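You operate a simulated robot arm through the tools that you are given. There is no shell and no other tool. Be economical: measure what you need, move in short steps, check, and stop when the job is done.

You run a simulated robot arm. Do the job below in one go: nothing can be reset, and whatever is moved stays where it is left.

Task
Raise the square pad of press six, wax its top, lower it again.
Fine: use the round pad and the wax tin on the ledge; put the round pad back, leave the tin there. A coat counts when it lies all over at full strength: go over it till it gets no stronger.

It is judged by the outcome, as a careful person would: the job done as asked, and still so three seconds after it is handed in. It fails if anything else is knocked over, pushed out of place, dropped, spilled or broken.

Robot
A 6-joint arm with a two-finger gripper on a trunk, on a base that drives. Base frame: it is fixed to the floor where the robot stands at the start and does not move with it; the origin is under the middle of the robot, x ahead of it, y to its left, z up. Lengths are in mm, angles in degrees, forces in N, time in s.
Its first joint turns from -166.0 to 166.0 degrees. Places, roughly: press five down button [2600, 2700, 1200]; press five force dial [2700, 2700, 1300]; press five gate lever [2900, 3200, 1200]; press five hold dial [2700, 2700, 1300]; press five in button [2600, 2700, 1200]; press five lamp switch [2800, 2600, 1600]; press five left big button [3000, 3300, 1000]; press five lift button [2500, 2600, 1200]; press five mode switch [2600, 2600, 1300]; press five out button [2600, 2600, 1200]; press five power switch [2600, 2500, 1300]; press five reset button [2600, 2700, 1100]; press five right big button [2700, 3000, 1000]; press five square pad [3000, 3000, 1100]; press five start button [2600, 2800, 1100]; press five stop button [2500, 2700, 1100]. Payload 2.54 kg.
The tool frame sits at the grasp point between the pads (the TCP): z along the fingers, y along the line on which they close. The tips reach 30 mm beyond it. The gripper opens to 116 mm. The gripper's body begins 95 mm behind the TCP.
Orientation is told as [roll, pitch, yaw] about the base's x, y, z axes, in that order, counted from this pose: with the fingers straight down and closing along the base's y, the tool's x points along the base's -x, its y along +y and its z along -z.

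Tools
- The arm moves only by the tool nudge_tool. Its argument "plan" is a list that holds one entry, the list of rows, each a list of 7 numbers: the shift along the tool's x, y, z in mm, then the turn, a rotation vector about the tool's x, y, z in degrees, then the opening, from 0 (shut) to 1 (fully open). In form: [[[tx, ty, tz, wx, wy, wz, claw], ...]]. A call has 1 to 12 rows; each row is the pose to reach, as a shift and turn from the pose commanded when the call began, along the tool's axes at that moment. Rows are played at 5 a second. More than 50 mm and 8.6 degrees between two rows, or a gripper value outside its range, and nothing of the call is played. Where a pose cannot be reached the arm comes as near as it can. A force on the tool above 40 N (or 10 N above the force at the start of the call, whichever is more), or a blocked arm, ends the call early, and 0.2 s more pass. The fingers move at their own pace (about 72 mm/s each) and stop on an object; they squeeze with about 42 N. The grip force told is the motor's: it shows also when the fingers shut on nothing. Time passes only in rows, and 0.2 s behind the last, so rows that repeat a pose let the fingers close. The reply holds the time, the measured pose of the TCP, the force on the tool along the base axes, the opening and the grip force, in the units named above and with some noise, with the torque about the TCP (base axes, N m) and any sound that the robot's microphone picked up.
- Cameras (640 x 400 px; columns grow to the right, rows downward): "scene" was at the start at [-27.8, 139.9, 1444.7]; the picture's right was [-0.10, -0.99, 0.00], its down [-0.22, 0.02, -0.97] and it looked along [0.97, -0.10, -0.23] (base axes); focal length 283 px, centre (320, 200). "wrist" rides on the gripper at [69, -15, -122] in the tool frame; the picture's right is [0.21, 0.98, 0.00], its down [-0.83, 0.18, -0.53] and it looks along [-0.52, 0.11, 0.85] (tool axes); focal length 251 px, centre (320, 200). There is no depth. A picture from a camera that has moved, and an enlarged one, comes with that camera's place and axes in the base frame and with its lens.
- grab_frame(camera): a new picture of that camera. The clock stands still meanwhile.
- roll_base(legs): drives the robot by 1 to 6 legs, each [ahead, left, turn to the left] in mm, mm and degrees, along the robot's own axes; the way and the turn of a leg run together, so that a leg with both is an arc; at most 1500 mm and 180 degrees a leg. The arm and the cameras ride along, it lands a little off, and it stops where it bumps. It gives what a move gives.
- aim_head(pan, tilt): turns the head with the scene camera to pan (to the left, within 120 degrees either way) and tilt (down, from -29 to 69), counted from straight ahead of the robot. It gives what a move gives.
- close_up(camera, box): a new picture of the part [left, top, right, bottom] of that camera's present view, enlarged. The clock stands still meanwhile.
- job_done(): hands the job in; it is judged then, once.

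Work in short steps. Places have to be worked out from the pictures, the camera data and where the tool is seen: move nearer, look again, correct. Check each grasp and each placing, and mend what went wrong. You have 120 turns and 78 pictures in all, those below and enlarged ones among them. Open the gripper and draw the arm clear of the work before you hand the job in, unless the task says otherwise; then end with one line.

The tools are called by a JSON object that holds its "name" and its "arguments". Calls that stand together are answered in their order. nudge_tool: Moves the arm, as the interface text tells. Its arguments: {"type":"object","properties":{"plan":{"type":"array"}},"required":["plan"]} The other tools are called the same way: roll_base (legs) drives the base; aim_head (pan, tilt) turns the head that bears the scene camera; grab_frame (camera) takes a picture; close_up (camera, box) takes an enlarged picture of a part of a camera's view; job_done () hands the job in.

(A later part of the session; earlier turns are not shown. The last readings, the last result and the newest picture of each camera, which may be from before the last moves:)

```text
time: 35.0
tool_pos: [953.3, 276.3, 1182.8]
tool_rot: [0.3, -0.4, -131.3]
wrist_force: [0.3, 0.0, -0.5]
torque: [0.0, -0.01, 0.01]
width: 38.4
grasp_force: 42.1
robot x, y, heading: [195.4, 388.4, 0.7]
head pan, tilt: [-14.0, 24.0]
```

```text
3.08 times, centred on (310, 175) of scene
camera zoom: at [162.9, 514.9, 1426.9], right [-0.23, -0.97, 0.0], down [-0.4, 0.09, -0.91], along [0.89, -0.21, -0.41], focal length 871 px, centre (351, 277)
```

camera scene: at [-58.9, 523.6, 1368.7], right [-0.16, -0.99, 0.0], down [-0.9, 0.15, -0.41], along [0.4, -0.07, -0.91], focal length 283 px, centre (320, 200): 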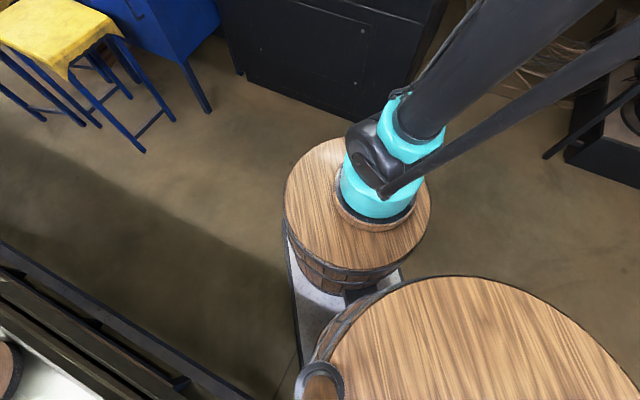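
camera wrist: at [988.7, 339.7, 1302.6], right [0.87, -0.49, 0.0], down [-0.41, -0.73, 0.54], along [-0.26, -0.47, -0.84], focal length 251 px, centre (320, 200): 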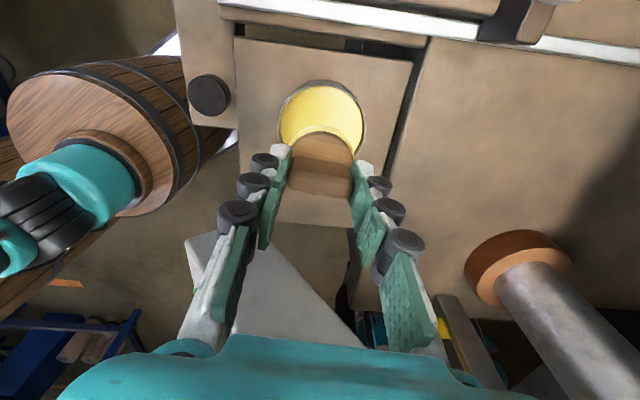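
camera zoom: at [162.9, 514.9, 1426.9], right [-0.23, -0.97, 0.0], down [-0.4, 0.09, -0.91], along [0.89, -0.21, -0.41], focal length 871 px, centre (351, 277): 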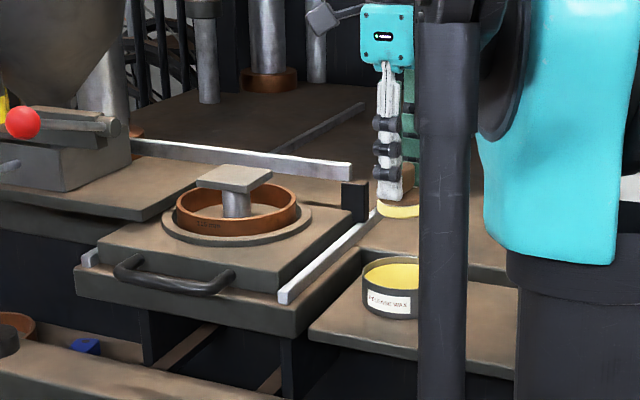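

The felt is now yellow with wax and the tin hasn't moved. The raised pad's top seems near (1100,426,1131); I go over it at a safe height and look.

{"name": "nudge_tool", "arguments": {"plan": [[[0, 0, -40, 0, 0, 0, 0], [0, 0, -80, 0, 0, 0, 0], [45, 3, -80, 0, 0, 0, 0], [90, 6, -80, 0, 0, 0, 0], [135, 8, -80, 0, 0, 0, 0], [175, 11, -80, 0, 0, 0, 0], [208, 13, -80, 0, 0, 0, 0], [208, 13, -80, 0, 0, 0, 0]]]}}

{"name": "grab_frame", "arguments": {"camera": "wrist"}}

{"name": "close_up", "arguments": {"camera": "scene", "box": [220, 80, 350, 190]}}

```text
time: 36.8
tool_pos: [1098.1, 425.2, 1260.8]
tool_rot: [0.2, -0.4, -131.4]
wrist_force: [0.5, -0.5, -0.3]
torque: [-0.01, -0.08, -0.01]
width: 38.5
grasp_force: 42.5
robot x, y, heading: [193.7, 387.4, 0.5]
head pan, tilt: [-14.0, 24.0]
```

```text
37 pictures are left
camera wrist: at [1135.0, 489.1, 1382.1], right [0.87, -0.48, 0.0], down [-0.41, -0.73, 0.54], along [-0.26, -0.47, -0.84], focal length 251 px, centre (320, 200)
```

wrist: 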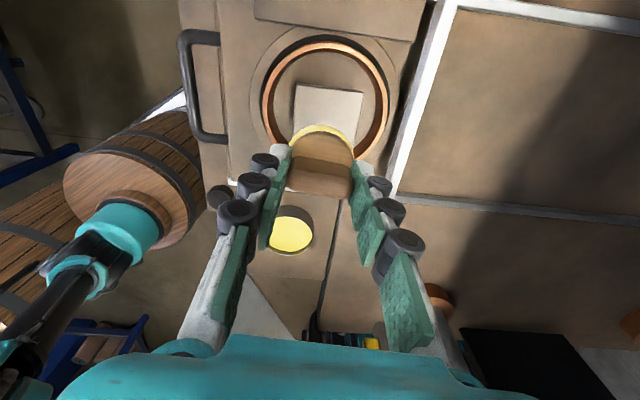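

```text
3.64 times, centred on (285, 135) of scene
camera zoom: at [162.7, 515.0, 1426.8], right [-0.23, -0.97, 0.0], down [-0.4, 0.09, -0.91], along [0.89, -0.21, -0.41], focal length 1030 px, centre (447, 436)
```

zoom: 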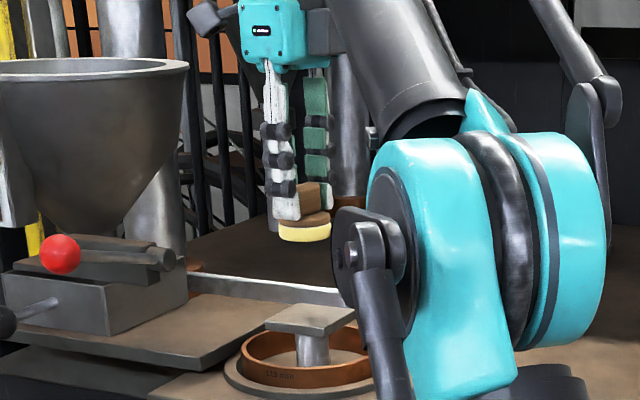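

The pad is ~65 mm square centred about (1104,425,1130); the felt bottom is 52 mm under the TCP, so contact is expected near TCP z≈1182. I align and lower to ~1196, then look.

{"name": "nudge_tool", "arguments": {"plan": [[[3.3, 3.8, 30, 0, 0, -5.6, 0], [3.3, 3.8, 62, 0, 0, -5.6, 0], [3.3, 3.8, 62, 0, 0, -5.6, 0]]]}}

{"name": "close_up", "arguments": {"camera": "wrist", "box": [220, 20, 420, 220]}}

{"name": "close_up", "arguments": {"camera": "scene", "box": [240, 130, 340, 200]}}

```text
time: 37.5
tool_pos: [1103.2, 424.5, 1198.8]
tool_rot: [0.3, -0.4, -125.8]
wrist_force: [0.4, 0.4, 0.0]
torque: [0.02, 0.02, 0.03]
width: 38.4
grasp_force: 41.7
robot x, y, heading: [190.9, 387.3, 0.7]
head pan, tilt: [-14.0, 24.0]
```

```text
2.00 times, centred on (320, 120) of wrist
camera zoom: at [1133.6, 490.3, 1319.3], right [0.92, -0.4, 0.0], down [-0.34, -0.77, 0.54], along [-0.21, -0.5, -0.84], focal length 503 px, centre (320, 360)
```

zoom: 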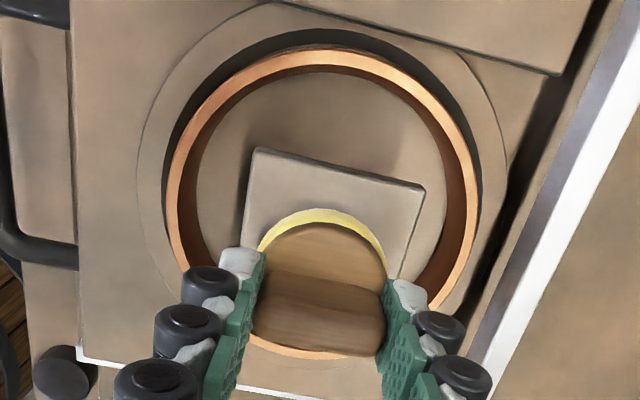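

```text
5.71 times, centred on (290, 165) of scene
camera zoom: at [162.9, 515.0, 1426.8], right [-0.23, -0.97, 0.0], down [-0.4, 0.09, -0.91], along [0.89, -0.21, -0.41], focal length 1618 px, centre (491, 400)
```

zoom: 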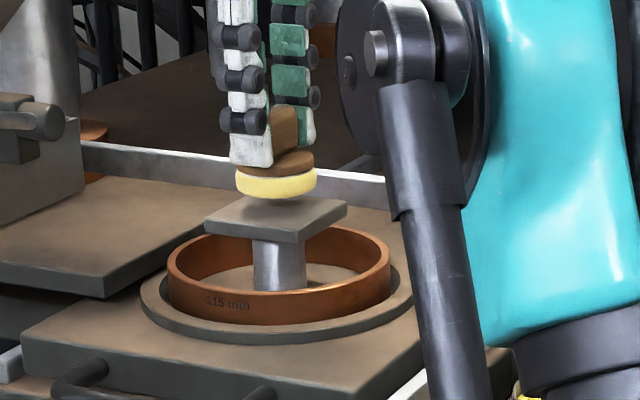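

Tool is aligned with the pad's sides; centre is ~3 mm further in x. I shift and lower by small steps to contact.

{"name": "nudge_tool", "arguments": {"plan": [[[1.8, 2.4, 7, 0, 0, 0, 0], [1.8, 2.4, 12, 0, 0, 0, 0], [1.8, 2.4, 12, 0, 0, 0, 0]]]}}

{"name": "nudge_tool", "arguments": {"plan": [[[0, 0, 2, 0, 0, 0, 0], [0, 0, 2, 0, 0, 0, 0]]]}}

```text
time: 38.4
tool_pos: [1107.7, 425.3, 1187.0]
tool_rot: [0.3, -0.5, -125.6]
wrist_force: [0.2, 0.4, 0.2]
torque: [-0.01, 0.0, 0.01]
width: 38.3
grasp_force: 41.9
robot x, y, heading: [195.3, 388.2, 0.5]
head pan, tilt: [-14.0, 24.0]
```

```text
time: 39.0
tool_pos: [1107.3, 424.0, 1185.9]
tool_rot: [0.3, -0.4, -125.7]
wrist_force: [3.1, 1.4, 11.5]
torque: [0.1, -0.1, -0.03]
width: 38.5
grasp_force: 42.0
robot x, y, heading: [195.9, 392.0, 0.6]
head pan, tilt: [-14.0, 24.0]
```

Contact at 11.5 N. I sweep over the pad in a first pass, within ±21 mm.

{"name": "nudge_tool", "arguments": {"plan": [[[10, -10, 0, 0, 0, 0, 0], [21, -21, 0, 0, 0, 0, 0], [7, -21, 0, 0, 0, 0, 0], [-7, -21, 0, 0, 0, 0, 0], [-21, -21, 0, 0, 0, 0, 0], [-21, -7, 0, 0, 0, 0, 0], [-7, -7, 0, 0, 0, 0, 0], [7, -7, 0, 0, 0, 0, 0], [21, -7, 0, 0, 0, 0, 0], [21, 7, 0, 0, 0, 0, 0], [7, 7, 0, 0, 0, 0, 0], [-7, 7, 0, 0, 0, 0, 0]]]}}

{"name": "nudge_tool", "arguments": {"plan": [[[-14, 0, 0, 0, 0, 0, 0], [-14, 14, 0, 0, 0, 0, 0], [0, 14, 0, 0, 0, 0, 0], [14, 14, 0, 0, 0, 0, 0], [28, 14, 0, 0, 0, 0, 0], [14, 0, 0, 0, 0, 0, 0], [7, -7, 0, 0, 0, 0, 0]]]}}

```text
time: 41.5
tool_pos: [1110.6, 414.4, 1186.1]
tool_rot: [0.3, -0.5, -125.8]
wrist_force: [0.0, -0.2, 1.2]
torque: [0.02, -0.01, -0.05]
width: 38.7
grasp_force: 41.9
robot x, y, heading: [193.0, 388.3, 0.7]
head pan, tilt: [-14.0, 24.0]
```

```text
time: 43.1
tool_pos: [1108.3, 423.6, 1185.6]
tool_rot: [0.4, -0.4, -125.8]
wrist_force: [-0.3, 0.2, 0.0]
torque: [0.07, 0.03, -0.04]
width: 38.5
grasp_force: 41.4
robot x, y, heading: [197.7, 384.6, 0.8]
head pan, tilt: [-14.0, 24.0]
```

Force dropped to ~0, so contact was lost or the handle slid a little. I lift, step aside towards −r, and look at the coat.

{"name": "nudge_tool", "arguments": {"plan": [[[0, 0, -40, 0, 0, 0, 0], [-40, 0, -60, 0, 0, 0, 0], [-80, 0, -60, 0, 0, 0, 0], [-80, 0, -60, 0, 0, 0, 0]]]}}

{"name": "close_up", "arguments": {"camera": "wrist", "box": [230, 0, 430, 200]}}

{"name": "close_up", "arguments": {"camera": "scene", "box": [240, 120, 360, 200]}}

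```text
time: 44.1
tool_pos: [1060.4, 359.6, 1245.3]
tool_rot: [0.3, -0.4, -125.9]
wrist_force: [0.6, 0.2, 0.8]
torque: [0.01, 0.0, 0.02]
width: 38.2
grasp_force: 41.6
robot x, y, heading: [195.0, 384.3, 0.5]
head pan, tilt: [-14.0, 24.0]
```

```text
2.00 times, centred on (330, 100) of wrist
camera zoom: at [1090.5, 426.1, 1366.1], right [0.92, -0.4, 0.0], down [-0.34, -0.77, 0.54], along [-0.21, -0.5, -0.84], focal length 503 px, centre (300, 400)
```

zoom: 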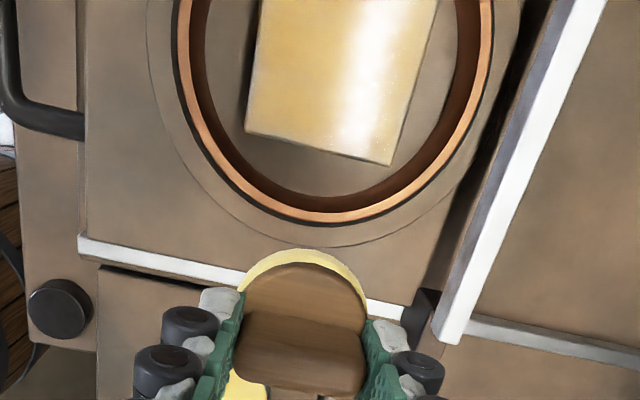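

```text
5.00 times, centred on (300, 160) of scene
camera zoom: at [162.9, 515.0, 1426.8], right [-0.23, -0.97, 0.0], down [-0.4, 0.09, -0.91], along [0.89, -0.21, -0.41], focal length 1416 px, centre (420, 400)
```

zoom: 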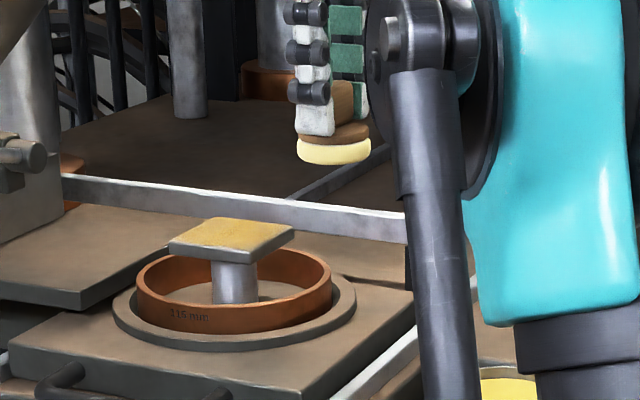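

The coat has taken over the whole top. I go back for another pass, seeking contact again first.

{"name": "nudge_tool", "arguments": {"plan": [[[40, 0, 0, 0, 0, 0, 0], [80, 0, 0, 0, 0, 0, 0], [80, 0, 40, 0, 0, 0, 0], [80, 0, 58, 0, 0, 0, 0], [80, 0, 62, 0, 0, 0, 0], [80, 0, 62, 0, 0, 0, 0]]]}}

```text
time: 45.5
tool_pos: [1108.2, 423.8, 1184.1]
tool_rot: [0.4, -0.3, -125.9]
wrist_force: [8.5, 1.3, 26.4]
torque: [0.14, -0.34, -0.03]
width: 38.6
grasp_force: 42.5
robot x, y, heading: [193.9, 387.9, 0.5]
head pan, tilt: [-14.0, 24.0]
```

26 N is more than needed; I ease off 1 mm and make a crosswise pass, with the four corners reached to ±22.

{"name": "nudge_tool", "arguments": {"plan": [[[-10, -10, -1, 0, 0, 0, 0], [-22, -22, -1, 0, 0, 0, 0], [-22, -8, -1, 0, 0, 0, 0], [-22, 8, -1, 0, 0, 0, 0], [-22, 22, -1, 0, 0, 0, 0], [-8, 22, -1, 0, 0, 0, 0], [-8, 8, -1, 0, 0, 0, 0], [-8, -8, -1, 0, 0, 0, 0], [-8, -22, -1, 0, 0, 0, 0], [8, -22, -0.7, 0, 0, 0, 0], [8, -8, -0.7, 0, 0, 0, 0], [8, 8, -0.7, 0, 0, 0, 0]]]}}

{"name": "nudge_tool", "arguments": {"plan": [[[0, 14, 0, 0, 0, 0, 0], [14, 14, 0, 0, 0, 0, 0], [14, 0, 0, 0, 0, 0, 0], [14, -15, 0, 0, 0, 0, 0], [14, -30, 0, 0, 0, 0, 0], [3, -18, 0, 0, 0, 0, 0], [-8, -8, 0, 0, 0, 0, 0]]]}}

```text
time: 48.1
tool_pos: [1118.6, 424.9, 1183.6]
tool_rot: [0.3, -0.4, -125.7]
wrist_force: [-1.6, 1.5, 3.6]
torque: [0.09, 0.1, 0.01]
width: 38.3
grasp_force: 42.0
robot x, y, heading: [194.9, 388.4, 0.6]
head pan, tilt: [-14.0, 24.0]
```

```text
time: 49.8
tool_pos: [1107.8, 423.3, 1184.4]
tool_rot: [0.3, -0.4, -125.8]
wrist_force: [-1.1, 3.4, 6.0]
torque: [0.17, 0.05, 0.01]
width: 38.5
grasp_force: 41.9
robot x, y, heading: [192.2, 389.8, 0.6]
head pan, tilt: [-14.0, 24.0]
```

Contact stayed at 4–6 N. I step aside again to compare the coat with before.

{"name": "nudge_tool", "arguments": {"plan": [[[0, 0, -40, 0, 0, 0, 0], [-45, 0, -61, 0, 0, 0, 0], [-90, 0, -61, 0, 0, 0, 0], [-90, 0, -61, 0, 0, 0, 0]]]}}

{"name": "close_up", "arguments": {"camera": "wrist", "box": [230, 0, 430, 200]}}

{"name": "close_up", "arguments": {"camera": "scene", "box": [260, 145, 320, 190]}}

```text
time: 50.8
tool_pos: [1055.6, 351.5, 1245.2]
tool_rot: [0.3, -0.4, -125.8]
wrist_force: [-0.1, -1.0, -0.6]
torque: [0.0, 0.05, 0.04]
width: 38.4
grasp_force: 41.8
robot x, y, heading: [193.6, 393.0, 0.6]
head pan, tilt: [-14.0, 24.0]
```

```text
2.00 times, centred on (330, 100) of wrist
camera zoom: at [1085.3, 417.7, 1365.8], right [0.92, -0.4, 0.0], down [-0.34, -0.77, 0.54], along [-0.21, -0.5, -0.84], focal length 503 px, centre (300, 400)
```

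zoom: 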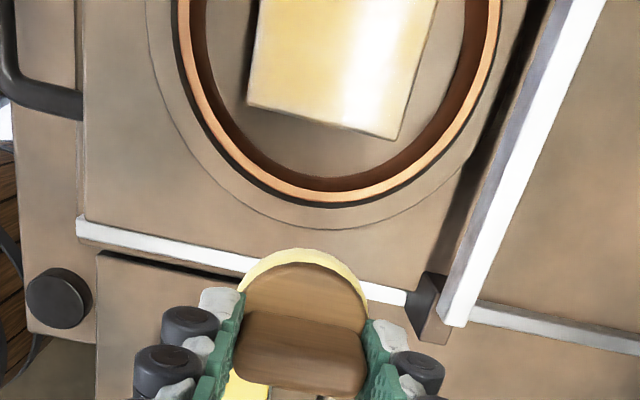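

```text
8.89 times, centred on (290, 168) of scene
camera zoom: at [162.9, 515.0, 1426.8], right [-0.23, -0.97, 0.0], down [-0.4, 0.09, -0.91], along [0.89, -0.21, -0.41], focal length 2517 px, centre (587, 489)
```

zoom: 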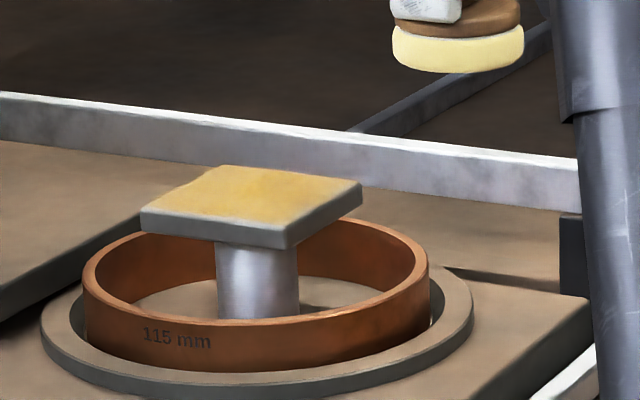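

The coat grew stronger but is thinner near the edges, and the felt has paled. I reload at the tin (952,276).

{"name": "nudge_tool", "arguments": {"plan": [[[-40, -13, 0, 0, 0, 0, 0], [-80, -26, 0, 0, 0, 0, 0], [-122, -40, 0, 0, 0, 0, 0], [-122, -40, 45, 0, 0, 0, 0], [-122, -40, 90, 0, 0, 0, 0], [-122, -40, 120, 0, 0, 0, 0], [-122, -40, 120, 0, 0, 0, 0]]]}}

{"name": "close_up", "arguments": {"camera": "scene", "box": [290, 140, 370, 220]}}

```text
time: 52.4
tool_pos: [951.2, 275.1, 1126.2]
tool_rot: [0.3, -0.3, -125.8]
wrist_force: [0.3, -0.7, -0.2]
torque: [0.02, 0.01, -0.02]
width: 38.4
grasp_force: 42.2
robot x, y, heading: [192.2, 390.6, 0.6]
head pan, tilt: [-14.0, 24.0]
```

```text
5.00 times, centred on (330, 180) of scene
camera zoom: at [162.8, 514.9, 1426.8], right [-0.23, -0.97, 0.0], down [-0.4, 0.09, -0.91], along [0.89, -0.21, -0.41], focal length 1416 px, centre (270, 300)
```

zoom: 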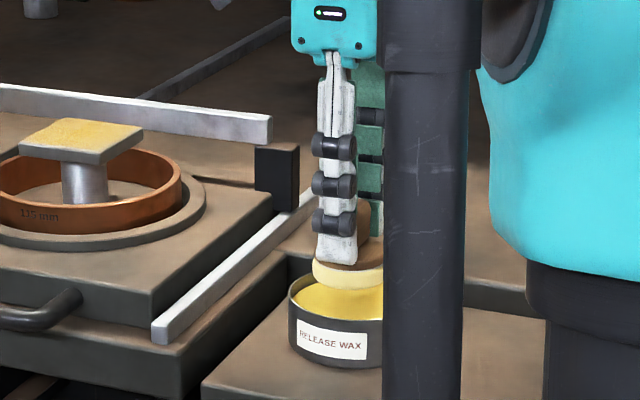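

{"name": "nudge_tool", "arguments": {"plan": [[[0, 0, 10, 0, 0, 0, 0], [0, 0, 16, 0, 0, 0, 0], [0, 0, 19, 0, 0, 0, 0], [0, 0, 19, 0, 0, 0, 0]]]}}

```text
time: 53.4
tool_pos: [951.5, 274.3, 1107.4]
tool_rot: [0.3, -0.4, -125.8]
wrist_force: [0.0, 0.3, -0.6]
torque: [0.02, 0.04, 0.03]
width: 38.4
grasp_force: 42.4
robot x, y, heading: [197.7, 387.2, 0.4]
head pan, tilt: [-14.0, 24.0]
```

{"name": "nudge_tool", "arguments": {"plan": [[[0, 0, 2, 0, 0, 0, 0], [0, 0, 3.5, 0, 0, 0, 0], [0, 0, 3.5, 0, 0, 0, 0]]]}}

```text
time: 53.9
tool_pos: [952.4, 275.0, 1107.1]
tool_rot: [0.5, -0.3, -125.8]
wrist_force: [-2.7, 0.1, 17.1]
torque: [0.08, 0.25, 0.03]
width: 38.4
grasp_force: 42.2
robot x, y, heading: [196.6, 391.1, 0.8]
head pan, tilt: [-14.0, 24.0]
stopped in row 2: the force on the tool passed its limit at 46 N (the readings are from after the stop); the commanded pose is now the measured one
```

17 N on the wax now. I twist slightly, hold, and lift with a look at the felt.

{"name": "nudge_tool", "arguments": {"plan": [[[0, 0, -0.5, 0, 0, 6, 0], [0, 0, -0.5, 0, 0, 0, 0], [0, 0, -0.5, 0, 0, -6, 0], [0, 0, -0.5, 0, 0, 0, 0], [0, 0, -30, 0, 0, 0, 0], [0, 0, -75, 0, 0, 0, 0], [0, 0, -75, 0, 0, 0, 0]]]}}

{"name": "close_up", "arguments": {"camera": "scene", "box": [290, 120, 370, 220]}}

```text
time: 55.5
tool_pos: [951.8, 276.6, 1181.1]
tool_rot: [0.3, -0.3, -125.8]
wrist_force: [0.3, 0.6, -0.1]
torque: [-0.05, 0.01, 0.03]
width: 38.3
grasp_force: 42.0
robot x, y, heading: [198.0, 385.7, 0.6]
head pan, tilt: [-14.0, 24.0]
```

```text
4.00 times, centred on (330, 170) of scene
camera zoom: at [162.9, 514.9, 1426.8], right [-0.23, -0.97, 0.0], down [-0.4, 0.09, -0.91], along [0.89, -0.21, -0.41], focal length 1133 px, centre (280, 320)
```

zoom: 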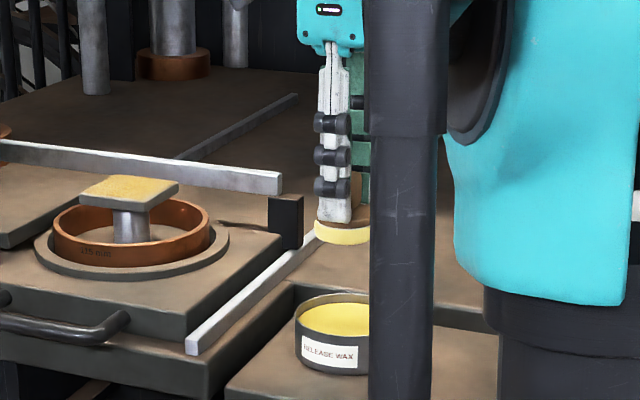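

Reloaded, tin in place. Back over the pad centre (1107.5,424.5) and down to near contact.

{"name": "nudge_tool", "arguments": {"plan": [[[0, 0, -40, 0, 0, 0, 0], [20, 4, -64, 0, 0, 0, 0], [65, 12, -64, 0, 0, 0, 0], [110, 20, -64, 0, 0, 0, 0], [155, 29, -64, 0, 0, 0, 0], [195, 36, -64, 0, 0, 0, 0], [211, 39.5, -64, 0, 0, 0, 0], [211, 39.5, -25, 0, 0, 0, 0], [211, 39.5, -5, 0, 0, 0, 0], [211, 39.5, -5, 0, 0, 0, 0]]]}}

{"name": "nudge_tool", "arguments": {"plan": [[[0, 0, 1.5, 0, 0, 0, 0], [0, 0, 1.5, 0, 0, 0, 0]]]}}

```text
time: 57.7
tool_pos: [1108.0, 424.0, 1185.0]
tool_rot: [0.4, -0.3, -125.8]
wrist_force: [-0.4, -0.1, -1.0]
torque: [0.02, 0.01, 0.02]
width: 38.3
grasp_force: 41.7
robot x, y, heading: [193.8, 391.0, 0.4]
head pan, tilt: [-14.0, 24.0]
```

```text
time: 58.3
tool_pos: [1107.0, 423.0, 1182.5]
tool_rot: [0.4, -0.2, -125.8]
wrist_force: [1.1, 0.4, 3.4]
torque: [0.06, 0.01, -0.03]
width: 38.3
grasp_force: 41.8
robot x, y, heading: [197.9, 392.1, 0.5]
head pan, tilt: [-14.0, 24.0]
```

Light contact. I add 1 mm and sweep the perimeter at ±24 mm, then the inside.

{"name": "nudge_tool", "arguments": {"plan": [[[12, -12, 1, 0, 0, 0, 0], [24, -24, 1, 0, 0, 0, 0], [12, -24, 1, 0, 0, 0, 0], [0, -24, 1, 0, 0, 0, 0], [-12, -24, 1, 0, 0, 0, 0], [-24, -24, 1, 0, 0, 0, 0], [-24, -12, 1, 0, 0, 0, 0], [-24, 0, 1, 0, 0, 0, 0], [-24, 12, 1, 0, 0, 0, 0], [-24, 24, 1, 0, 0, 0, 0], [-12, 24, 1, 0, 0, 0, 0], [0, 24, 1, 0, 0, 0, 0]]]}}

{"name": "nudge_tool", "arguments": {"plan": [[[12, 0, 0, 0, 0, 0, 0], [24, 0, 0, 0, 0, 0, 0], [24, -12, 0, 0, 0, 0, 0], [24, -24, 0, 0, 0, 0, 0], [24, -36, 0, 0, 0, 0, 0], [12, -38, 0, 0, 0, 0, 0], [0, -38, 0, 0, 0, 0, 0], [-12, -38, 0, 0, 0, 0, 0], [-12, -24, 0, 0, 0, 0, 0], [0, -24, 0, 0, 0, 0, 0], [12, -24, 0, 0, 0, 0, 0], [0, -14, 0, 0, 0, 0, 0]]]}}

```text
time: 60.9
tool_pos: [1126.3, 409.0, 1182.4]
tool_rot: [0.4, -0.3, -125.8]
wrist_force: [-0.2, -1.2, 1.7]
torque: [-0.04, 0.05, 0.04]
width: 38.8
grasp_force: 41.6
robot x, y, heading: [196.0, 388.5, 0.7]
head pan, tilt: [-14.0, 24.0]
```

```text
time: 63.5
tool_pos: [1115.8, 419.2, 1182.0]
tool_rot: [0.4, -0.2, -125.7]
wrist_force: [1.0, 0.2, -0.6]
torque: [-0.02, -0.01, -0.02]
width: 38.5
grasp_force: 41.7
robot x, y, heading: [195.4, 384.9, 0.7]
head pan, tilt: [-14.0, 24.0]
```

Contact faded again; I lower 1.5 mm and run another pass before looking.

{"name": "nudge_tool", "arguments": {"plan": [[[0, -10, 1.2, 0, 0, 0, 0], [12, -22, 1.5, 0, 0, 0, 0], [24, -34, 1.5, 0, 0, 0, 0], [24, -22, 1.5, 0, 0, 0, 0], [24, -10, 1.5, 0, 0, 0, 0], [24, 2, 1.5, 0, 0, 0, 0], [24, 14, 1.5, 0, 0, 0, 0], [12, 14, 1.5, 0, 0, 0, 0], [12, 2, 1.5, 0, 0, 0, 0], [12, -10, 1.5, 0, 0, 0, 0], [12, -22, 1.5, 0, 0, 0, 0], [0, -22, 1.5, 0, 0, 0, 0]]]}}

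{"name": "nudge_tool", "arguments": {"plan": [[[0, 12, 0.3, 0, 0, 0, 0], [0, 24, 0.3, 0, 0, 0, 0], [0, 36, 0.3, 0, 0, 0, 0], [-12, 36, 0.3, 0, 0, 0, 0], [-12, 24, 0.3, 0, 0, 0, 0], [-12, 12, 0.3, 0, 0, 0, 0], [-12, 0, 0.3, 0, 0, 0, 0], [-12, -12, 0.3, 0, 0, 0, 0], [-24, -12, 0.3, 0, 0, 0, 0], [-24, 0, 0.3, 0, 0, 0, 0], [-24, 18, 0.3, 0, 0, 0, 0], [-24, 36, 0.3, 0, 0, 0, 0]]]}}

```text
time: 65.4
tool_pos: [1131.8, 419.0, 1180.9]
tool_rot: [0.6, -0.2, -125.9]
wrist_force: [-2.6, 1.0, 9.9]
torque: [0.11, 0.3, 0.02]
width: 38.3
grasp_force: 42.0
robot x, y, heading: [197.5, 389.3, 0.7]
head pan, tilt: [-14.0, 24.0]
stopped in row 9: the force on the tool passed its limit at 45 N (the readings are from after the stop); the commanded pose is now the measured one
```

```text
time: 66.6
tool_pos: [1149.1, 391.6, 1179.9]
tool_rot: [1.2, -0.1, -126.2]
wrist_force: [11.3, -7.0, 0.1]
torque: [-0.35, -0.53, -0.06]
width: 38.4
grasp_force: 42.0
robot x, y, heading: [194.1, 390.7, 0.9]
head pan, tilt: [-14.0, 24.0]
stopped in row 6: the force on the tool passed its limit at 52 N (the readings are from after the stop); the commanded pose is now the measured one
```

The first stop shifted my frame, so the second call ran past the pad's edge and bumped its side. I lift straight up and check that nothing is harmed.

{"name": "nudge_tool", "arguments": {"plan": [[[0, 4, -5, 0, 0, 0, 0], [0, 4, -30, 0, 0, 0, 0], [-30, -10, -60, 0, 0, 0, 0], [-75, -30, -65, 0, 0, 0, 0], [-75, -30, -65, 0, 0, 0, 0]]]}}

{"name": "grab_frame", "arguments": {"camera": "wrist"}}

{"name": "close_up", "arguments": {"camera": "scene", "box": [250, 130, 340, 195]}}

```text
time: 67.8
tool_pos: [1078.7, 351.1, 1244.6]
tool_rot: [1.2, -0.2, -126.1]
wrist_force: [-0.1, 1.5, 0.0]
torque: [0.02, 0.04, 0.04]
width: 38.3
grasp_force: 42.3
robot x, y, heading: [198.0, 387.3, 0.7]
head pan, tilt: [-14.0, 24.0]
```

```text
27 pictures are left
camera wrist: at [1107.1, 417.8, 1365.3], right [0.92, -0.4, 0.02], down [-0.35, -0.77, 0.54], along [-0.2, -0.5, -0.84], focal length 251 px, centre (320, 200)
```

wrist: 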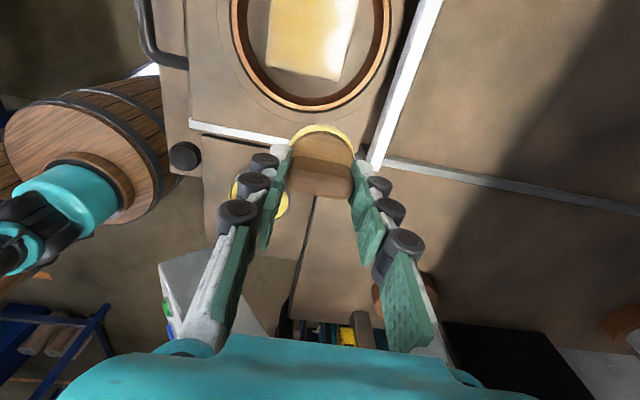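

```text
6.15 times, centred on (295, 162) of scene
camera zoom: at [163.5, 514.9, 1426.8], right [-0.23, -0.97, 0.0], down [-0.4, 0.09, -0.91], along [0.89, -0.21, -0.41], focal length 1743 px, centre (474, 431)
```

zoom: 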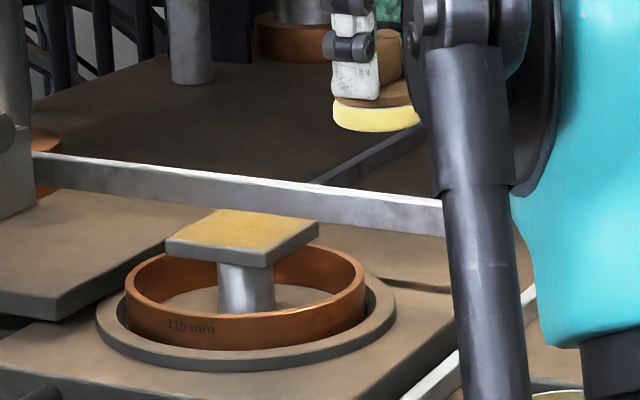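

Ring and pad stand as before; only the felt got tilted a bit in the grip. I enlarge the coat itself.

{"name": "close_up", "arguments": {"camera": "scene", "box": [268, 154, 302, 175]}}

{"name": "close_up", "arguments": {"camera": "wrist", "box": [230, 0, 390, 100]}}

```text
16.00 times, centred on (285, 164) of scene
camera zoom: at [163.5, 514.9, 1426.8], right [-0.23, -0.97, 0.0], down [-0.4, 0.09, -0.91], along [0.89, -0.21, -0.41], focal length 4531 px, centre (880, 768)
```

zoom: 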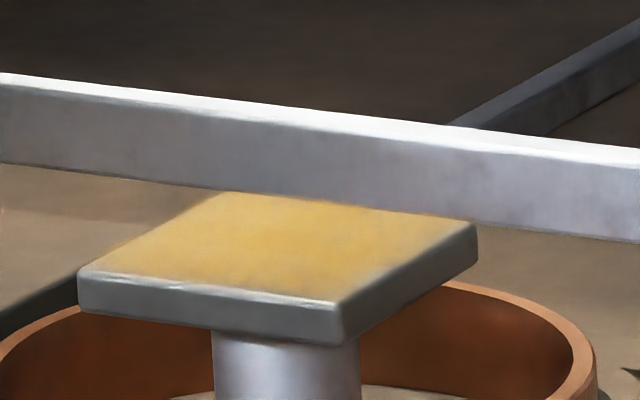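

```text
4.00 times, centred on (310, 50) of wrist
camera zoom: at [1107.1, 417.8, 1365.3], right [0.92, -0.4, 0.02], down [-0.35, -0.77, 0.54], along [-0.2, -0.5, -0.84], focal length 1006 px, centre (360, 800)
```

zoom: 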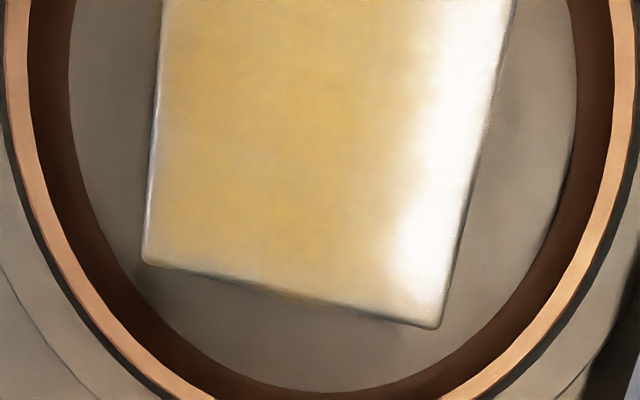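

The middle is well coated; the rim, mostly the front edge, is still paler. I return to the centre and find contact for a rim pass.

{"name": "nudge_tool", "arguments": {"plan": [[[40, -10, 0, 0, 0, 0, 0], [75.8, -20, 0, 0, 0, 0, 0], [75.8, -20, 40, 0, 0, 0, 0], [75.8, -20, 60, 0, 0, 0, 0], [75.8, -20, 62, 0, 0, 0, 0], [75.8, -20, 62, 0, 0, 0, 0]]]}}

```text
time: 69.2
tool_pos: [1107.2, 421.6, 1180.4]
tool_rot: [1.3, -0.2, -126.1]
wrist_force: [0.7, 1.9, 4.2]
torque: [0.11, 0.06, -0.03]
width: 38.4
grasp_force: 42.4
robot x, y, heading: [192.1, 390.7, 0.5]
head pan, tilt: [-14.0, 24.0]
```

Light contact at the centre. I run the front half of the rim at 26 mm offset with 0.7 mm more press.

{"name": "nudge_tool", "arguments": {"plan": [[[2, -12, 0.5, 0, 0, 0, 0], [2, -26, 0.7, 0, 0, 0, 0], [15, -26, 0.7, 0, 0, 0, 0], [28, -26, 0.7, 0, 0, 0, 0], [15, -26, 0.7, 0, 0, 0, 0], [2, -26, 0.7, 0, 0, 0, 0], [-12, -26, 0.7, 0, 0, 0, 0], [-24, -26, 0.7, 0, 0, 0, 0], [-24, -14, 0.7, 0, 0, 0, 0], [-24, 0, 0.7, 0, 0, 0, 0], [-12, 0, 0.7, 0, 0, 0, 0], [2, 0, 0.7, 0, 0, 0, 0]]]}}

```text
time: 71.8
tool_pos: [1108.4, 424.3, 1180.8]
tool_rot: [1.2, -0.2, -126.1]
wrist_force: [-2.7, -4.6, 8.9]
torque: [-0.08, 0.31, 0.12]
width: 38.3
grasp_force: 42.4
robot x, y, heading: [195.4, 385.0, 0.5]
head pan, tilt: [-14.0, 24.0]
```

Good steady contact (9 N). Now the rear half of the rim.

{"name": "nudge_tool", "arguments": {"plan": [[[-12, 0, 0, 0, 0, 0, 0], [-26, 0, 0, 0, 0, 0, 0], [-26, 12, 0, 0, 0, 0, 0], [-26, 26, 0, 0, 0, 0, 0], [-13, 26, 0, 0, 0, 0, 0], [0, 26, 0, 0, 0, 0, 0], [13, 26, 0, 0, 0, 0, 0], [26, 26, 0, 0, 0, 0, 0], [26, 13, 0, 0, 0, 0, 0], [26, 0, 0, 0, 0, 0, 0], [13, 0, 0, 0, 0, 0, 0], [0, 0, 0, 0, 0, 0, 0]]]}}

```text
time: 74.4
tool_pos: [1107.3, 425.4, 1181.5]
tool_rot: [1.2, -0.1, -126.1]
wrist_force: [0.4, 0.2, 4.7]
torque: [0.07, 0.12, -0.04]
width: 38.3
grasp_force: 42.2
robot x, y, heading: [191.8, 385.7, 0.6]
head pan, tilt: [-14.0, 24.0]
```

One more round of the whole rim, pressing 0.4 mm more.

{"name": "nudge_tool", "arguments": {"plan": [[[13, -13, 0.4, 0, 0, 0, 0], [26, -26, 0.4, 0, 0, 0, 0], [13, -26, 0.4, 0, 0, 0, 0], [0, -26, 0.4, 0, 0, 0, 0], [-13, -26, 0.4, 0, 0, 0, 0], [-26, -26, 0.4, 0, 0, 0, 0], [-26, -13, 0.4, 0, 0, 0, 0], [-26, 0, 0.4, 0, 0, 0, 0], [-26, 13, 0.4, 0, 0, 0, 0], [-26, 26, 0.4, 0, 0, 0, 0], [-13, 13, 0.4, 0, 0, 0, 0], [0, 0, 0.4, 0, 0, 0, 0]]]}}

{"name": "nudge_tool", "arguments": {"plan": [[[0, 0, -40, 0, 0, 0, 0], [-45, 0, -65, 0, 0, 0, 0], [-85, -10, -65, 0, 0, 0, 0], [-85, -10, -65, 0, 0, 0, 0]]]}}

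{"name": "close_up", "arguments": {"camera": "scene", "box": [260, 145, 308, 175]}}

{"name": "close_up", "arguments": {"camera": "wrist", "box": [230, 0, 390, 100]}}

```text
time: 77.0
tool_pos: [1108.9, 423.6, 1181.0]
tool_rot: [1.1, -0.1, -126.2]
wrist_force: [0.6, -0.1, -0.2]
torque: [0.03, 0.02, 0.04]
width: 38.2
grasp_force: 42.3
robot x, y, heading: [200.7, 385.3, 0.3]
head pan, tilt: [-14.0, 24.0]
```

```text
refused: row 2 steps farther than a row can; nothing moved
```

```text
13.33 times, centred on (284, 160) of scene
camera zoom: at [163.4, 514.8, 1426.9], right [-0.23, -0.97, 0.0], down [-0.4, 0.09, -0.91], along [0.89, -0.21, -0.41], focal length 3776 px, centre (800, 733)
```

zoom: 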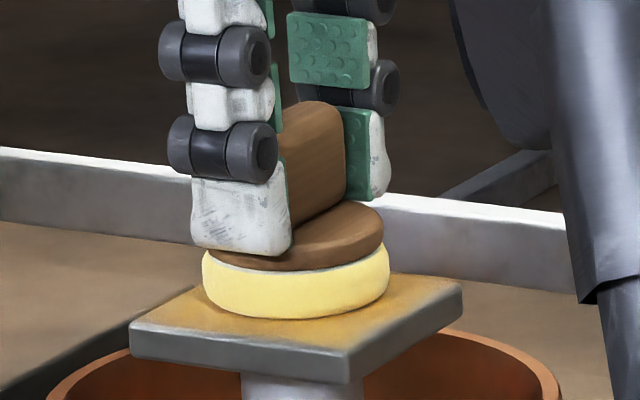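

```text
4.00 times, centred on (310, 50) of wrist
camera zoom: at [1136.9, 490.6, 1302.0], right [0.92, -0.4, 0.02], down [-0.35, -0.77, 0.54], along [-0.2, -0.5, -0.84], focal length 1006 px, centre (360, 800)
```

zoom: 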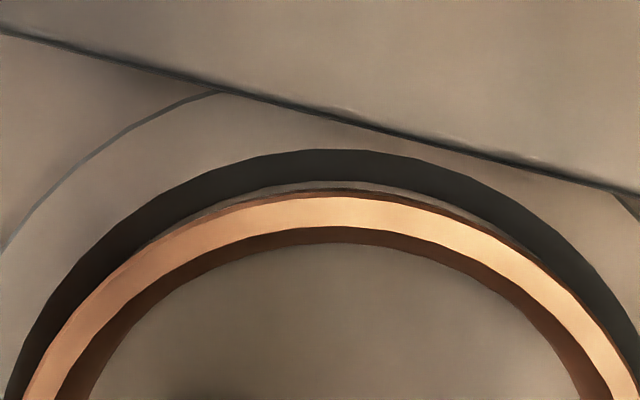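

The close view shows the felt tilted ~6.5° in the grip (its +r side lower), so only part touches. I lift a bit and tilt the tool about its y axis to set the felt flat, then check.

{"name": "nudge_tool", "arguments": {"plan": [[[0, 0, -12, 0, 0, 0, 0], [-5.7, 0, -12, 0, 6.5, 0, 0], [-5.7, 0, -12, 0, 6.5, 0, 0]]]}}

{"name": "close_up", "arguments": {"camera": "scene", "box": [260, 145, 308, 175]}}

```text
time: 77.8
tool_pos: [1106.5, 419.6, 1192.6]
tool_rot: [1.2, 6.4, -126.0]
wrist_force: [-0.3, 0.2, -0.3]
torque: [-0.01, 0.0, 0.01]
width: 38.4
grasp_force: 42.1
robot x, y, heading: [195.4, 387.6, 0.7]
head pan, tilt: [-14.0, 24.0]
```

```text
13.33 times, centred on (284, 160) of scene
camera zoom: at [163.4, 515.0, 1426.8], right [-0.23, -0.97, 0.0], down [-0.4, 0.09, -0.91], along [0.89, -0.21, -0.41], focal length 3776 px, centre (800, 733)
```

zoom: 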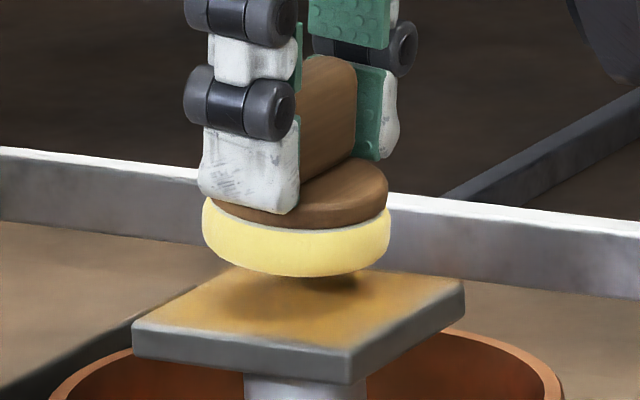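

Felt is flat now. I lower to contact.

{"name": "nudge_tool", "arguments": {"plan": [[[1.1, 0, 9, 0, 0, 0, 0], [1.2, 0, 11, 0, 0, 0, 0], [1.2, 0, 11, 0, 0, 0, 0]]]}}

```text
time: 78.6
tool_pos: [1107.6, 421.0, 1182.9]
tool_rot: [1.1, 6.4, -126.0]
wrist_force: [0.9, 0.2, 5.6]
torque: [-0.11, 0.03, 0.05]
width: 38.2
grasp_force: 42.1
robot x, y, heading: [196.6, 395.3, 0.6]
head pan, tilt: [-14.0, 24.0]
```

5.6 N, flat. I run the rim again, allowing for the tilted tool axes (height follows x).

{"name": "nudge_tool", "arguments": {"plan": [[[10, -15, 1.4, 0, 0, 0, 0], [23, -28, 2.9, 0, 0, 0, 0], [10, -28, 1.4, 0, 0, 0, 0], [-3, -28, 0, 0, 0, 0, 0], [-16, -28, -1.5, 0, 0, 0, 0], [-28, -28, -2.9, 0, 0, 0, 0], [-28, -15, -2.9, 0, 0, 0, 0], [-28, -2, -2.9, 0, 0, 0, 0], [-28, 11, -2.9, 0, 0, 0, 0], [-28, 23, -2.9, 0, 0, 0, 0], [-16, 23, -1.5, 0, 0, 0, 0], [-3, 23, 0, 0, 0, 0, 0]]]}}

```text
time: 81.2
tool_pos: [1124.9, 406.9, 1183.5]
tool_rot: [1.2, 6.4, -126.0]
wrist_force: [-0.2, -0.9, -1.2]
torque: [0.0, -0.01, 0.04]
width: 38.5
grasp_force: 42.1
robot x, y, heading: [195.8, 390.3, 0.5]
head pan, tilt: [-14.0, 24.0]
```

No contact at the rear; I lower ~1.2 mm and do the rear and far side, returning over the inside.

{"name": "nudge_tool", "arguments": {"plan": [[[0, 0, 1.3, 0, 0, 0, 0], [13, 0, 2.8, 0, 0, 0, 0], [26, 0, 4.2, 0, 0, 0, 0], [13, 0, 2.8, 0, 0, 0, 0], [0, 0, 1.3, 0, 0, 0, 0], [-13, 0, -0.1, 0, 0, 0, 0], [-25, 0, -1.5, 0, 0, 0, 0], [-13, -4, -0.1, 0, 0, 0, 0], [0, -8, 1.3, 0, 0, 0, 0], [13, -12, 2.8, 0, 0, 0, 0], [26, -16, 4.2, 0, 0, 0, 0], [13, -20, 2.8, 0, 0, 0, 0]]]}}

```text
time: 83.8
tool_pos: [1116.2, 429.1, 1181.4]
tool_rot: [1.1, 6.4, -125.9]
wrist_force: [4.7, 4.4, 19.8]
torque: [-0.11, -0.05, 0.03]
width: 38.4
grasp_force: 42.6
robot x, y, heading: [193.3, 391.7, 0.6]
head pan, tilt: [-14.0, 24.0]
```

20 N here: good contact. I sweep the front rows with slightly less press.

{"name": "nudge_tool", "arguments": {"plan": [[[0, -15, -0.7, 0, 0, 0, 0], [11, -30, 0.3, 0, 0, 0, 0], [-2, -30, -1.2, 0, 0, 0, 0], [-15, -30, -2.6, 0, 0, 0, 0], [-28, -30, -4.1, 0, 0, 0, 0], [-40, -30, -5.4, 0, 0, 0, 0], [-40, -18, -5.2, 0, 0, 0, 0], [-28, -18, -3.8, 0, 0, 0, 0], [-15, -18, -2.4, 0, 0, 0, 0], [-2, -18, -0.9, 0, 0, 0, 0], [11, -18, 0.6, 0, 0, 0, 0], [11, -4, 0.8, 0, 0, 0, 0]]]}}

{"name": "close_up", "arguments": {"camera": "scene", "box": [260, 145, 308, 175]}}

```text
time: 86.4
tool_pos: [1119.7, 439.0, 1181.1]
tool_rot: [1.3, 6.4, -125.9]
wrist_force: [-0.3, -0.5, 2.2]
torque: [-0.04, 0.1, -0.03]
width: 38.3
grasp_force: 41.6
robot x, y, heading: [197.9, 386.7, 0.5]
head pan, tilt: [-14.0, 24.0]
```

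```text
13.33 times, centred on (284, 160) of scene
camera zoom: at [163.1, 515.0, 1426.8], right [-0.23, -0.97, 0.0], down [-0.4, 0.09, -0.91], along [0.89, -0.21, -0.41], focal length 3776 px, centre (800, 733)
```

zoom: 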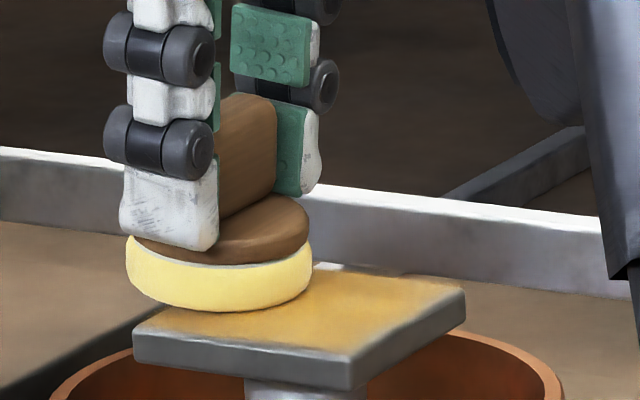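

The coat is close to even; the felt is getting pale again, so I reload once more at the tin, keeping this tool tilt.

{"name": "nudge_tool", "arguments": {"plan": [[[4, 0, -33, 0, 0, 0, 0], [7.3, 0, -64.6, 0, 0, 0, 0], [-40, -8, -70, 0, 0, 0, 0], [-85, -16, -75, 0, 0, 0, 0], [-130, -24, -80, 0, 0, 0, 0], [-175, -32, -85, 0, 0, 0, 0], [-215, -38, -90, 0, 0, 0, 0], [-227.2, -39.8, -91.3, 0, 0, 0, 0], [-232, -39.8, -51, 0, 0, 0, 0], [-237, -39.8, -6, 0, 0, 0, 0], [-240.8, -39.8, 27.9, 0, 0, 0, 0], [-240.8, -39.8, 27.9, 0, 0, 0, 0]]]}}

{"name": "close_up", "arguments": {"camera": "scene", "box": [290, 150, 362, 210]}}

```text
time: 89.0
tool_pos: [946.7, 271.5, 1124.0]
tool_rot: [1.1, 6.4, -125.9]
wrist_force: [-1.0, 0.6, -0.2]
torque: [-0.03, 0.0, -0.01]
width: 38.3
grasp_force: 41.6
robot x, y, heading: [197.9, 389.0, 0.5]
head pan, tilt: [-14.0, 24.0]
```

```text
6.67 times, centred on (326, 180) of scene
camera zoom: at [163.3, 514.9, 1426.8], right [-0.23, -0.97, 0.0], down [-0.4, 0.09, -0.91], along [0.89, -0.21, -0.41], focal length 1888 px, centre (280, 333)
```

zoom: 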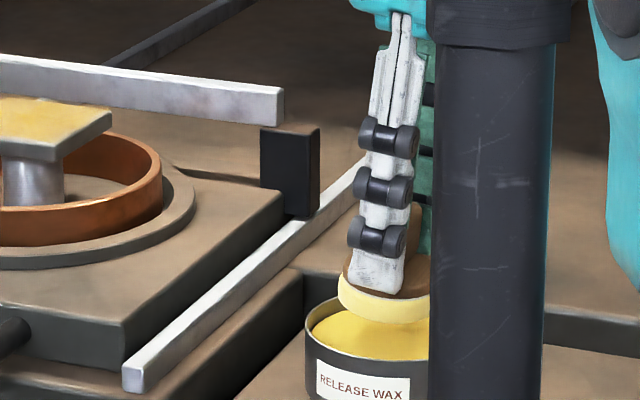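

The felt looks a bit turned the other way now; pressing on the wax should set it flat. I lower gently.

{"name": "nudge_tool", "arguments": {"plan": [[[-1.4, 0, 12, 0, 0, 0, 0], [-1.7, 0, 15, 0, 0, 0, 0], [-1.7, 0, 15, 0, 0, 0, 0]]]}}

{"name": "nudge_tool", "arguments": {"plan": [[[-0.3, 0, 2, 0, 0, 0, 0], [-0.4, 0, 3, 0, 0, 0, 0]]]}}

```text
time: 89.8
tool_pos: [948.4, 270.5, 1109.7]
tool_rot: [1.2, 6.3, -126.0]
wrist_force: [0.4, 0.6, -1.1]
torque: [0.0, 0.02, 0.0]
width: 38.4
grasp_force: 42.1
robot x, y, heading: [198.0, 388.2, 0.5]
head pan, tilt: [-14.0, 24.0]
```

```text
time: 90.4
tool_pos: [948.4, 271.4, 1108.0]
tool_rot: [1.2, 6.4, -126.0]
wrist_force: [0.6, -0.5, 14.6]
torque: [-0.27, 0.13, 0.02]
width: 38.3
grasp_force: 41.8
robot x, y, heading: [193.9, 388.0, 0.6]
head pan, tilt: [-14.0, 24.0]
```

{"name": "nudge_tool", "arguments": {"plan": [[[0, 0, 0, 0, 0, 6, 0], [0, 0, 0, 0, 0, 0, 0], [0, 0, 0, 0, 0, -6, 0], [0, 0, 0, 0, 0, 0, 0]]]}}

{"name": "close_up", "arguments": {"camera": "scene", "box": [290, 150, 362, 210]}}

```text
time: 91.4
tool_pos: [948.9, 271.0, 1108.7]
tool_rot: [1.4, 6.3, -126.0]
wrist_force: [5.6, -1.3, 20.7]
torque: [-0.44, -0.08, 0.09]
width: 38.3
grasp_force: 42.3
robot x, y, heading: [196.9, 384.8, 0.7]
head pan, tilt: [-14.0, 24.0]
```

```text
6.67 times, centred on (326, 180) of scene
camera zoom: at [162.8, 515.0, 1426.8], right [-0.23, -0.97, 0.0], down [-0.4, 0.09, -0.91], along [0.89, -0.21, -0.41], focal length 1888 px, centre (280, 333)
```

zoom: 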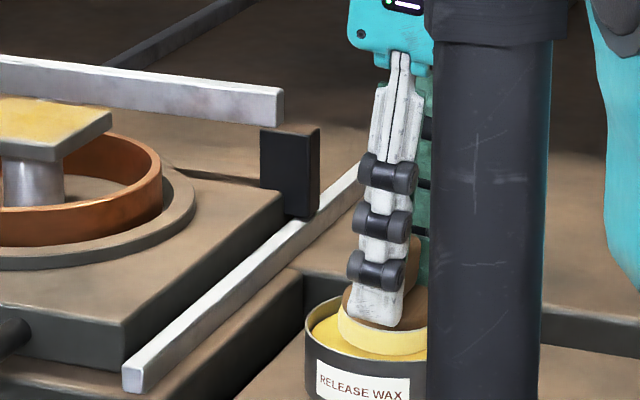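

The handle has come back in line with the fingers, so the tool should be upright again. I lift a little, untilt, and press again.

{"name": "nudge_tool", "arguments": {"plan": [[[1, 0, -12, 0, 0, 0, 0], [5.7, 0, -12, 0, -6.4, 0, 0], [5.7, 0, -12, 0, -6.4, 0, 0]]]}}

{"name": "nudge_tool", "arguments": {"plan": [[[0, 0, 8, 0, 0, 0, 0], [0, 0, 11, 0, 0, 0, 0], [0, 0, 12, 0, 0, 0, 0], [0, 0, 12, 0, 0, 0, 0]]]}}

{"name": "close_up", "arguments": {"camera": "scene", "box": [290, 150, 362, 210]}}

```text
time: 92.2
tool_pos: [951.0, 276.0, 1120.4]
tool_rot: [1.1, 0.0, -126.1]
wrist_force: [-0.1, -0.6, -0.5]
torque: [-0.03, 0.0, 0.0]
width: 38.3
grasp_force: 41.6
robot x, y, heading: [194.5, 388.0, 0.4]
head pan, tilt: [-14.0, 24.0]
```

```text
time: 93.2
tool_pos: [952.3, 274.7, 1106.3]
tool_rot: [1.3, 0.0, -126.1]
wrist_force: [0.5, -0.2, -0.4]
torque: [0.01, 0.0, -0.02]
width: 38.2
grasp_force: 41.7
robot x, y, heading: [198.8, 389.4, 0.5]
head pan, tilt: [-14.0, 24.0]
```

```text
6.67 times, centred on (326, 180) of scene
camera zoom: at [163.3, 514.9, 1426.8], right [-0.23, -0.97, 0.0], down [-0.4, 0.09, -0.91], along [0.89, -0.21, -0.41], focal length 1888 px, centre (280, 333)
```

zoom: 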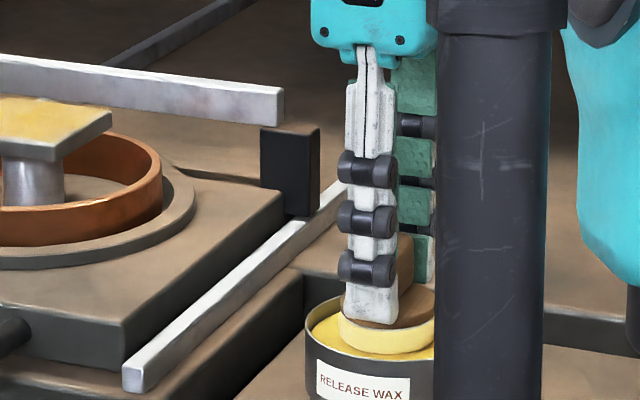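

Felt is level now. I lower a little more to press it on the wax, twist and lift.

{"name": "nudge_tool", "arguments": {"plan": [[[0, 0, 1.5, 0, 0, 0, 0], [0, 0, 2.5, 0, 0, 0, 0], [0, 0, 2.5, 0, 0, 0, 0]]]}}

{"name": "nudge_tool", "arguments": {"plan": [[[0, 0, 0.5, 0, 0, 6, 0], [0, 0, 0.5, 0, 0, 0, 0], [0, 0, 0.5, 0, 0, -6, 0], [0, 0, 0.5, 0, 0, 0, 0]]]}}

```text
time: 94.0
tool_pos: [950.7, 274.6, 1106.1]
tool_rot: [1.2, 0.1, -126.0]
wrist_force: [4.3, -1.4, 31.8]
torque: [0.44, 0.1, -0.01]
width: 38.3
grasp_force: 41.8
robot x, y, heading: [191.8, 387.1, 0.6]
head pan, tilt: [-14.0, 24.0]
```

```text
time: 94.8
tool_pos: [951.0, 275.1, 1107.2]
tool_rot: [1.3, 0.0, -121.6]
wrist_force: [-1.7, 0.5, 18.2]
torque: [0.32, 0.3, 0.02]
width: 38.4
grasp_force: 42.2
robot x, y, heading: [194.0, 388.3, 0.7]
head pan, tilt: [-14.0, 24.0]
stopped in row 3: the force on the tool passed its limit at 43 N (the readings are from after the stop); the commanded pose is now the measured one
```

Loaded well. Back up, over the pad centre, straighten the yaw, and down to just above it.

{"name": "nudge_tool", "arguments": {"plan": [[[0, 0, -45, 0, 0, 2, 0], [0, 0, -90, 0, 0, 4.4, 0], [0, 0, -138, -0.5, -0.8, 4.4, 0], [42, 11, -138, -0.5, -0.8, 4.4, 0], [84, 22, -138, -0.5, -0.8, 4.4, 0], [126, 33, -138, -0.5, -0.8, 4.4, 0], [168, 44, -138, -0.5, -0.8, 4.4, 0], [209.2, 54.9, -138, -0.5, -0.8, 4.4, 0], [209.2, 54.9, -100, -0.5, -0.8, 4.4, 0], [209.2, 54.9, -84, -0.5, -0.8, 4.4, 0], [209.2, 54.9, -84, -0.5, -0.8, 4.4, 0]]]}}

{"name": "close_up", "arguments": {"camera": "scene", "box": [260, 145, 308, 175]}}

```text
time: 97.2
tool_pos: [1106.0, 425.0, 1189.0]
tool_rot: [1.7, -0.7, -126.0]
wrist_force: [-0.5, 0.0, -0.4]
torque: [0.02, 0.01, -0.03]
width: 38.5
grasp_force: 42.1
robot x, y, heading: [194.2, 384.4, 0.7]
head pan, tilt: [-14.0, 24.0]
```

```text
13.33 times, centred on (284, 160) of scene
camera zoom: at [163.4, 515.0, 1426.8], right [-0.23, -0.97, 0.0], down [-0.4, 0.09, -0.91], along [0.89, -0.21, -0.41], focal length 3776 px, centre (800, 733)
```

zoom: 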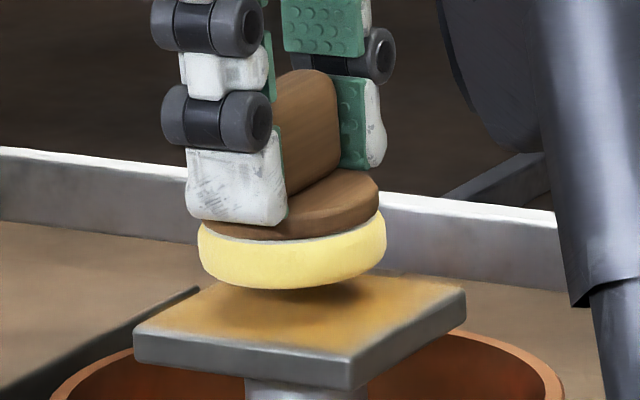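

Nearly flat (3° off); the −r edge and front edge are still slightly paler. I correct by 3°, and lower to contact.

{"name": "nudge_tool", "arguments": {"plan": [[[-2.6, 0, 0, 0, 3, 0, 0], [-2.6, 0, 4, 0, 3, 0, 0], [-2.6, 0, 6, 0, 3, 0, 0], [-2.6, 0, 6, 0, 3, 0, 0]]]}}

{"name": "nudge_tool", "arguments": {"plan": [[[0, 0, 1, 0, 0, 0, 0], [0, 0, 1, 0, 0, 0, 0]]]}}

```text
time: 98.2
tool_pos: [1105.4, 423.2, 1184.8]
tool_rot: [1.8, 2.3, -125.9]
wrist_force: [0.4, 0.6, 0.1]
torque: [0.0, 0.02, 0.01]
width: 38.2
grasp_force: 42.5
robot x, y, heading: [194.4, 387.8, 0.5]
head pan, tilt: [-14.0, 24.0]
```

```text
time: 98.8
tool_pos: [1106.0, 423.8, 1182.9]
tool_rot: [1.7, 2.3, -125.9]
wrist_force: [0.0, 1.3, -0.4]
torque: [0.02, 0.02, -0.02]
width: 38.4
grasp_force: 42.4
robot x, y, heading: [196.7, 387.2, 0.4]
head pan, tilt: [-14.0, 24.0]
```

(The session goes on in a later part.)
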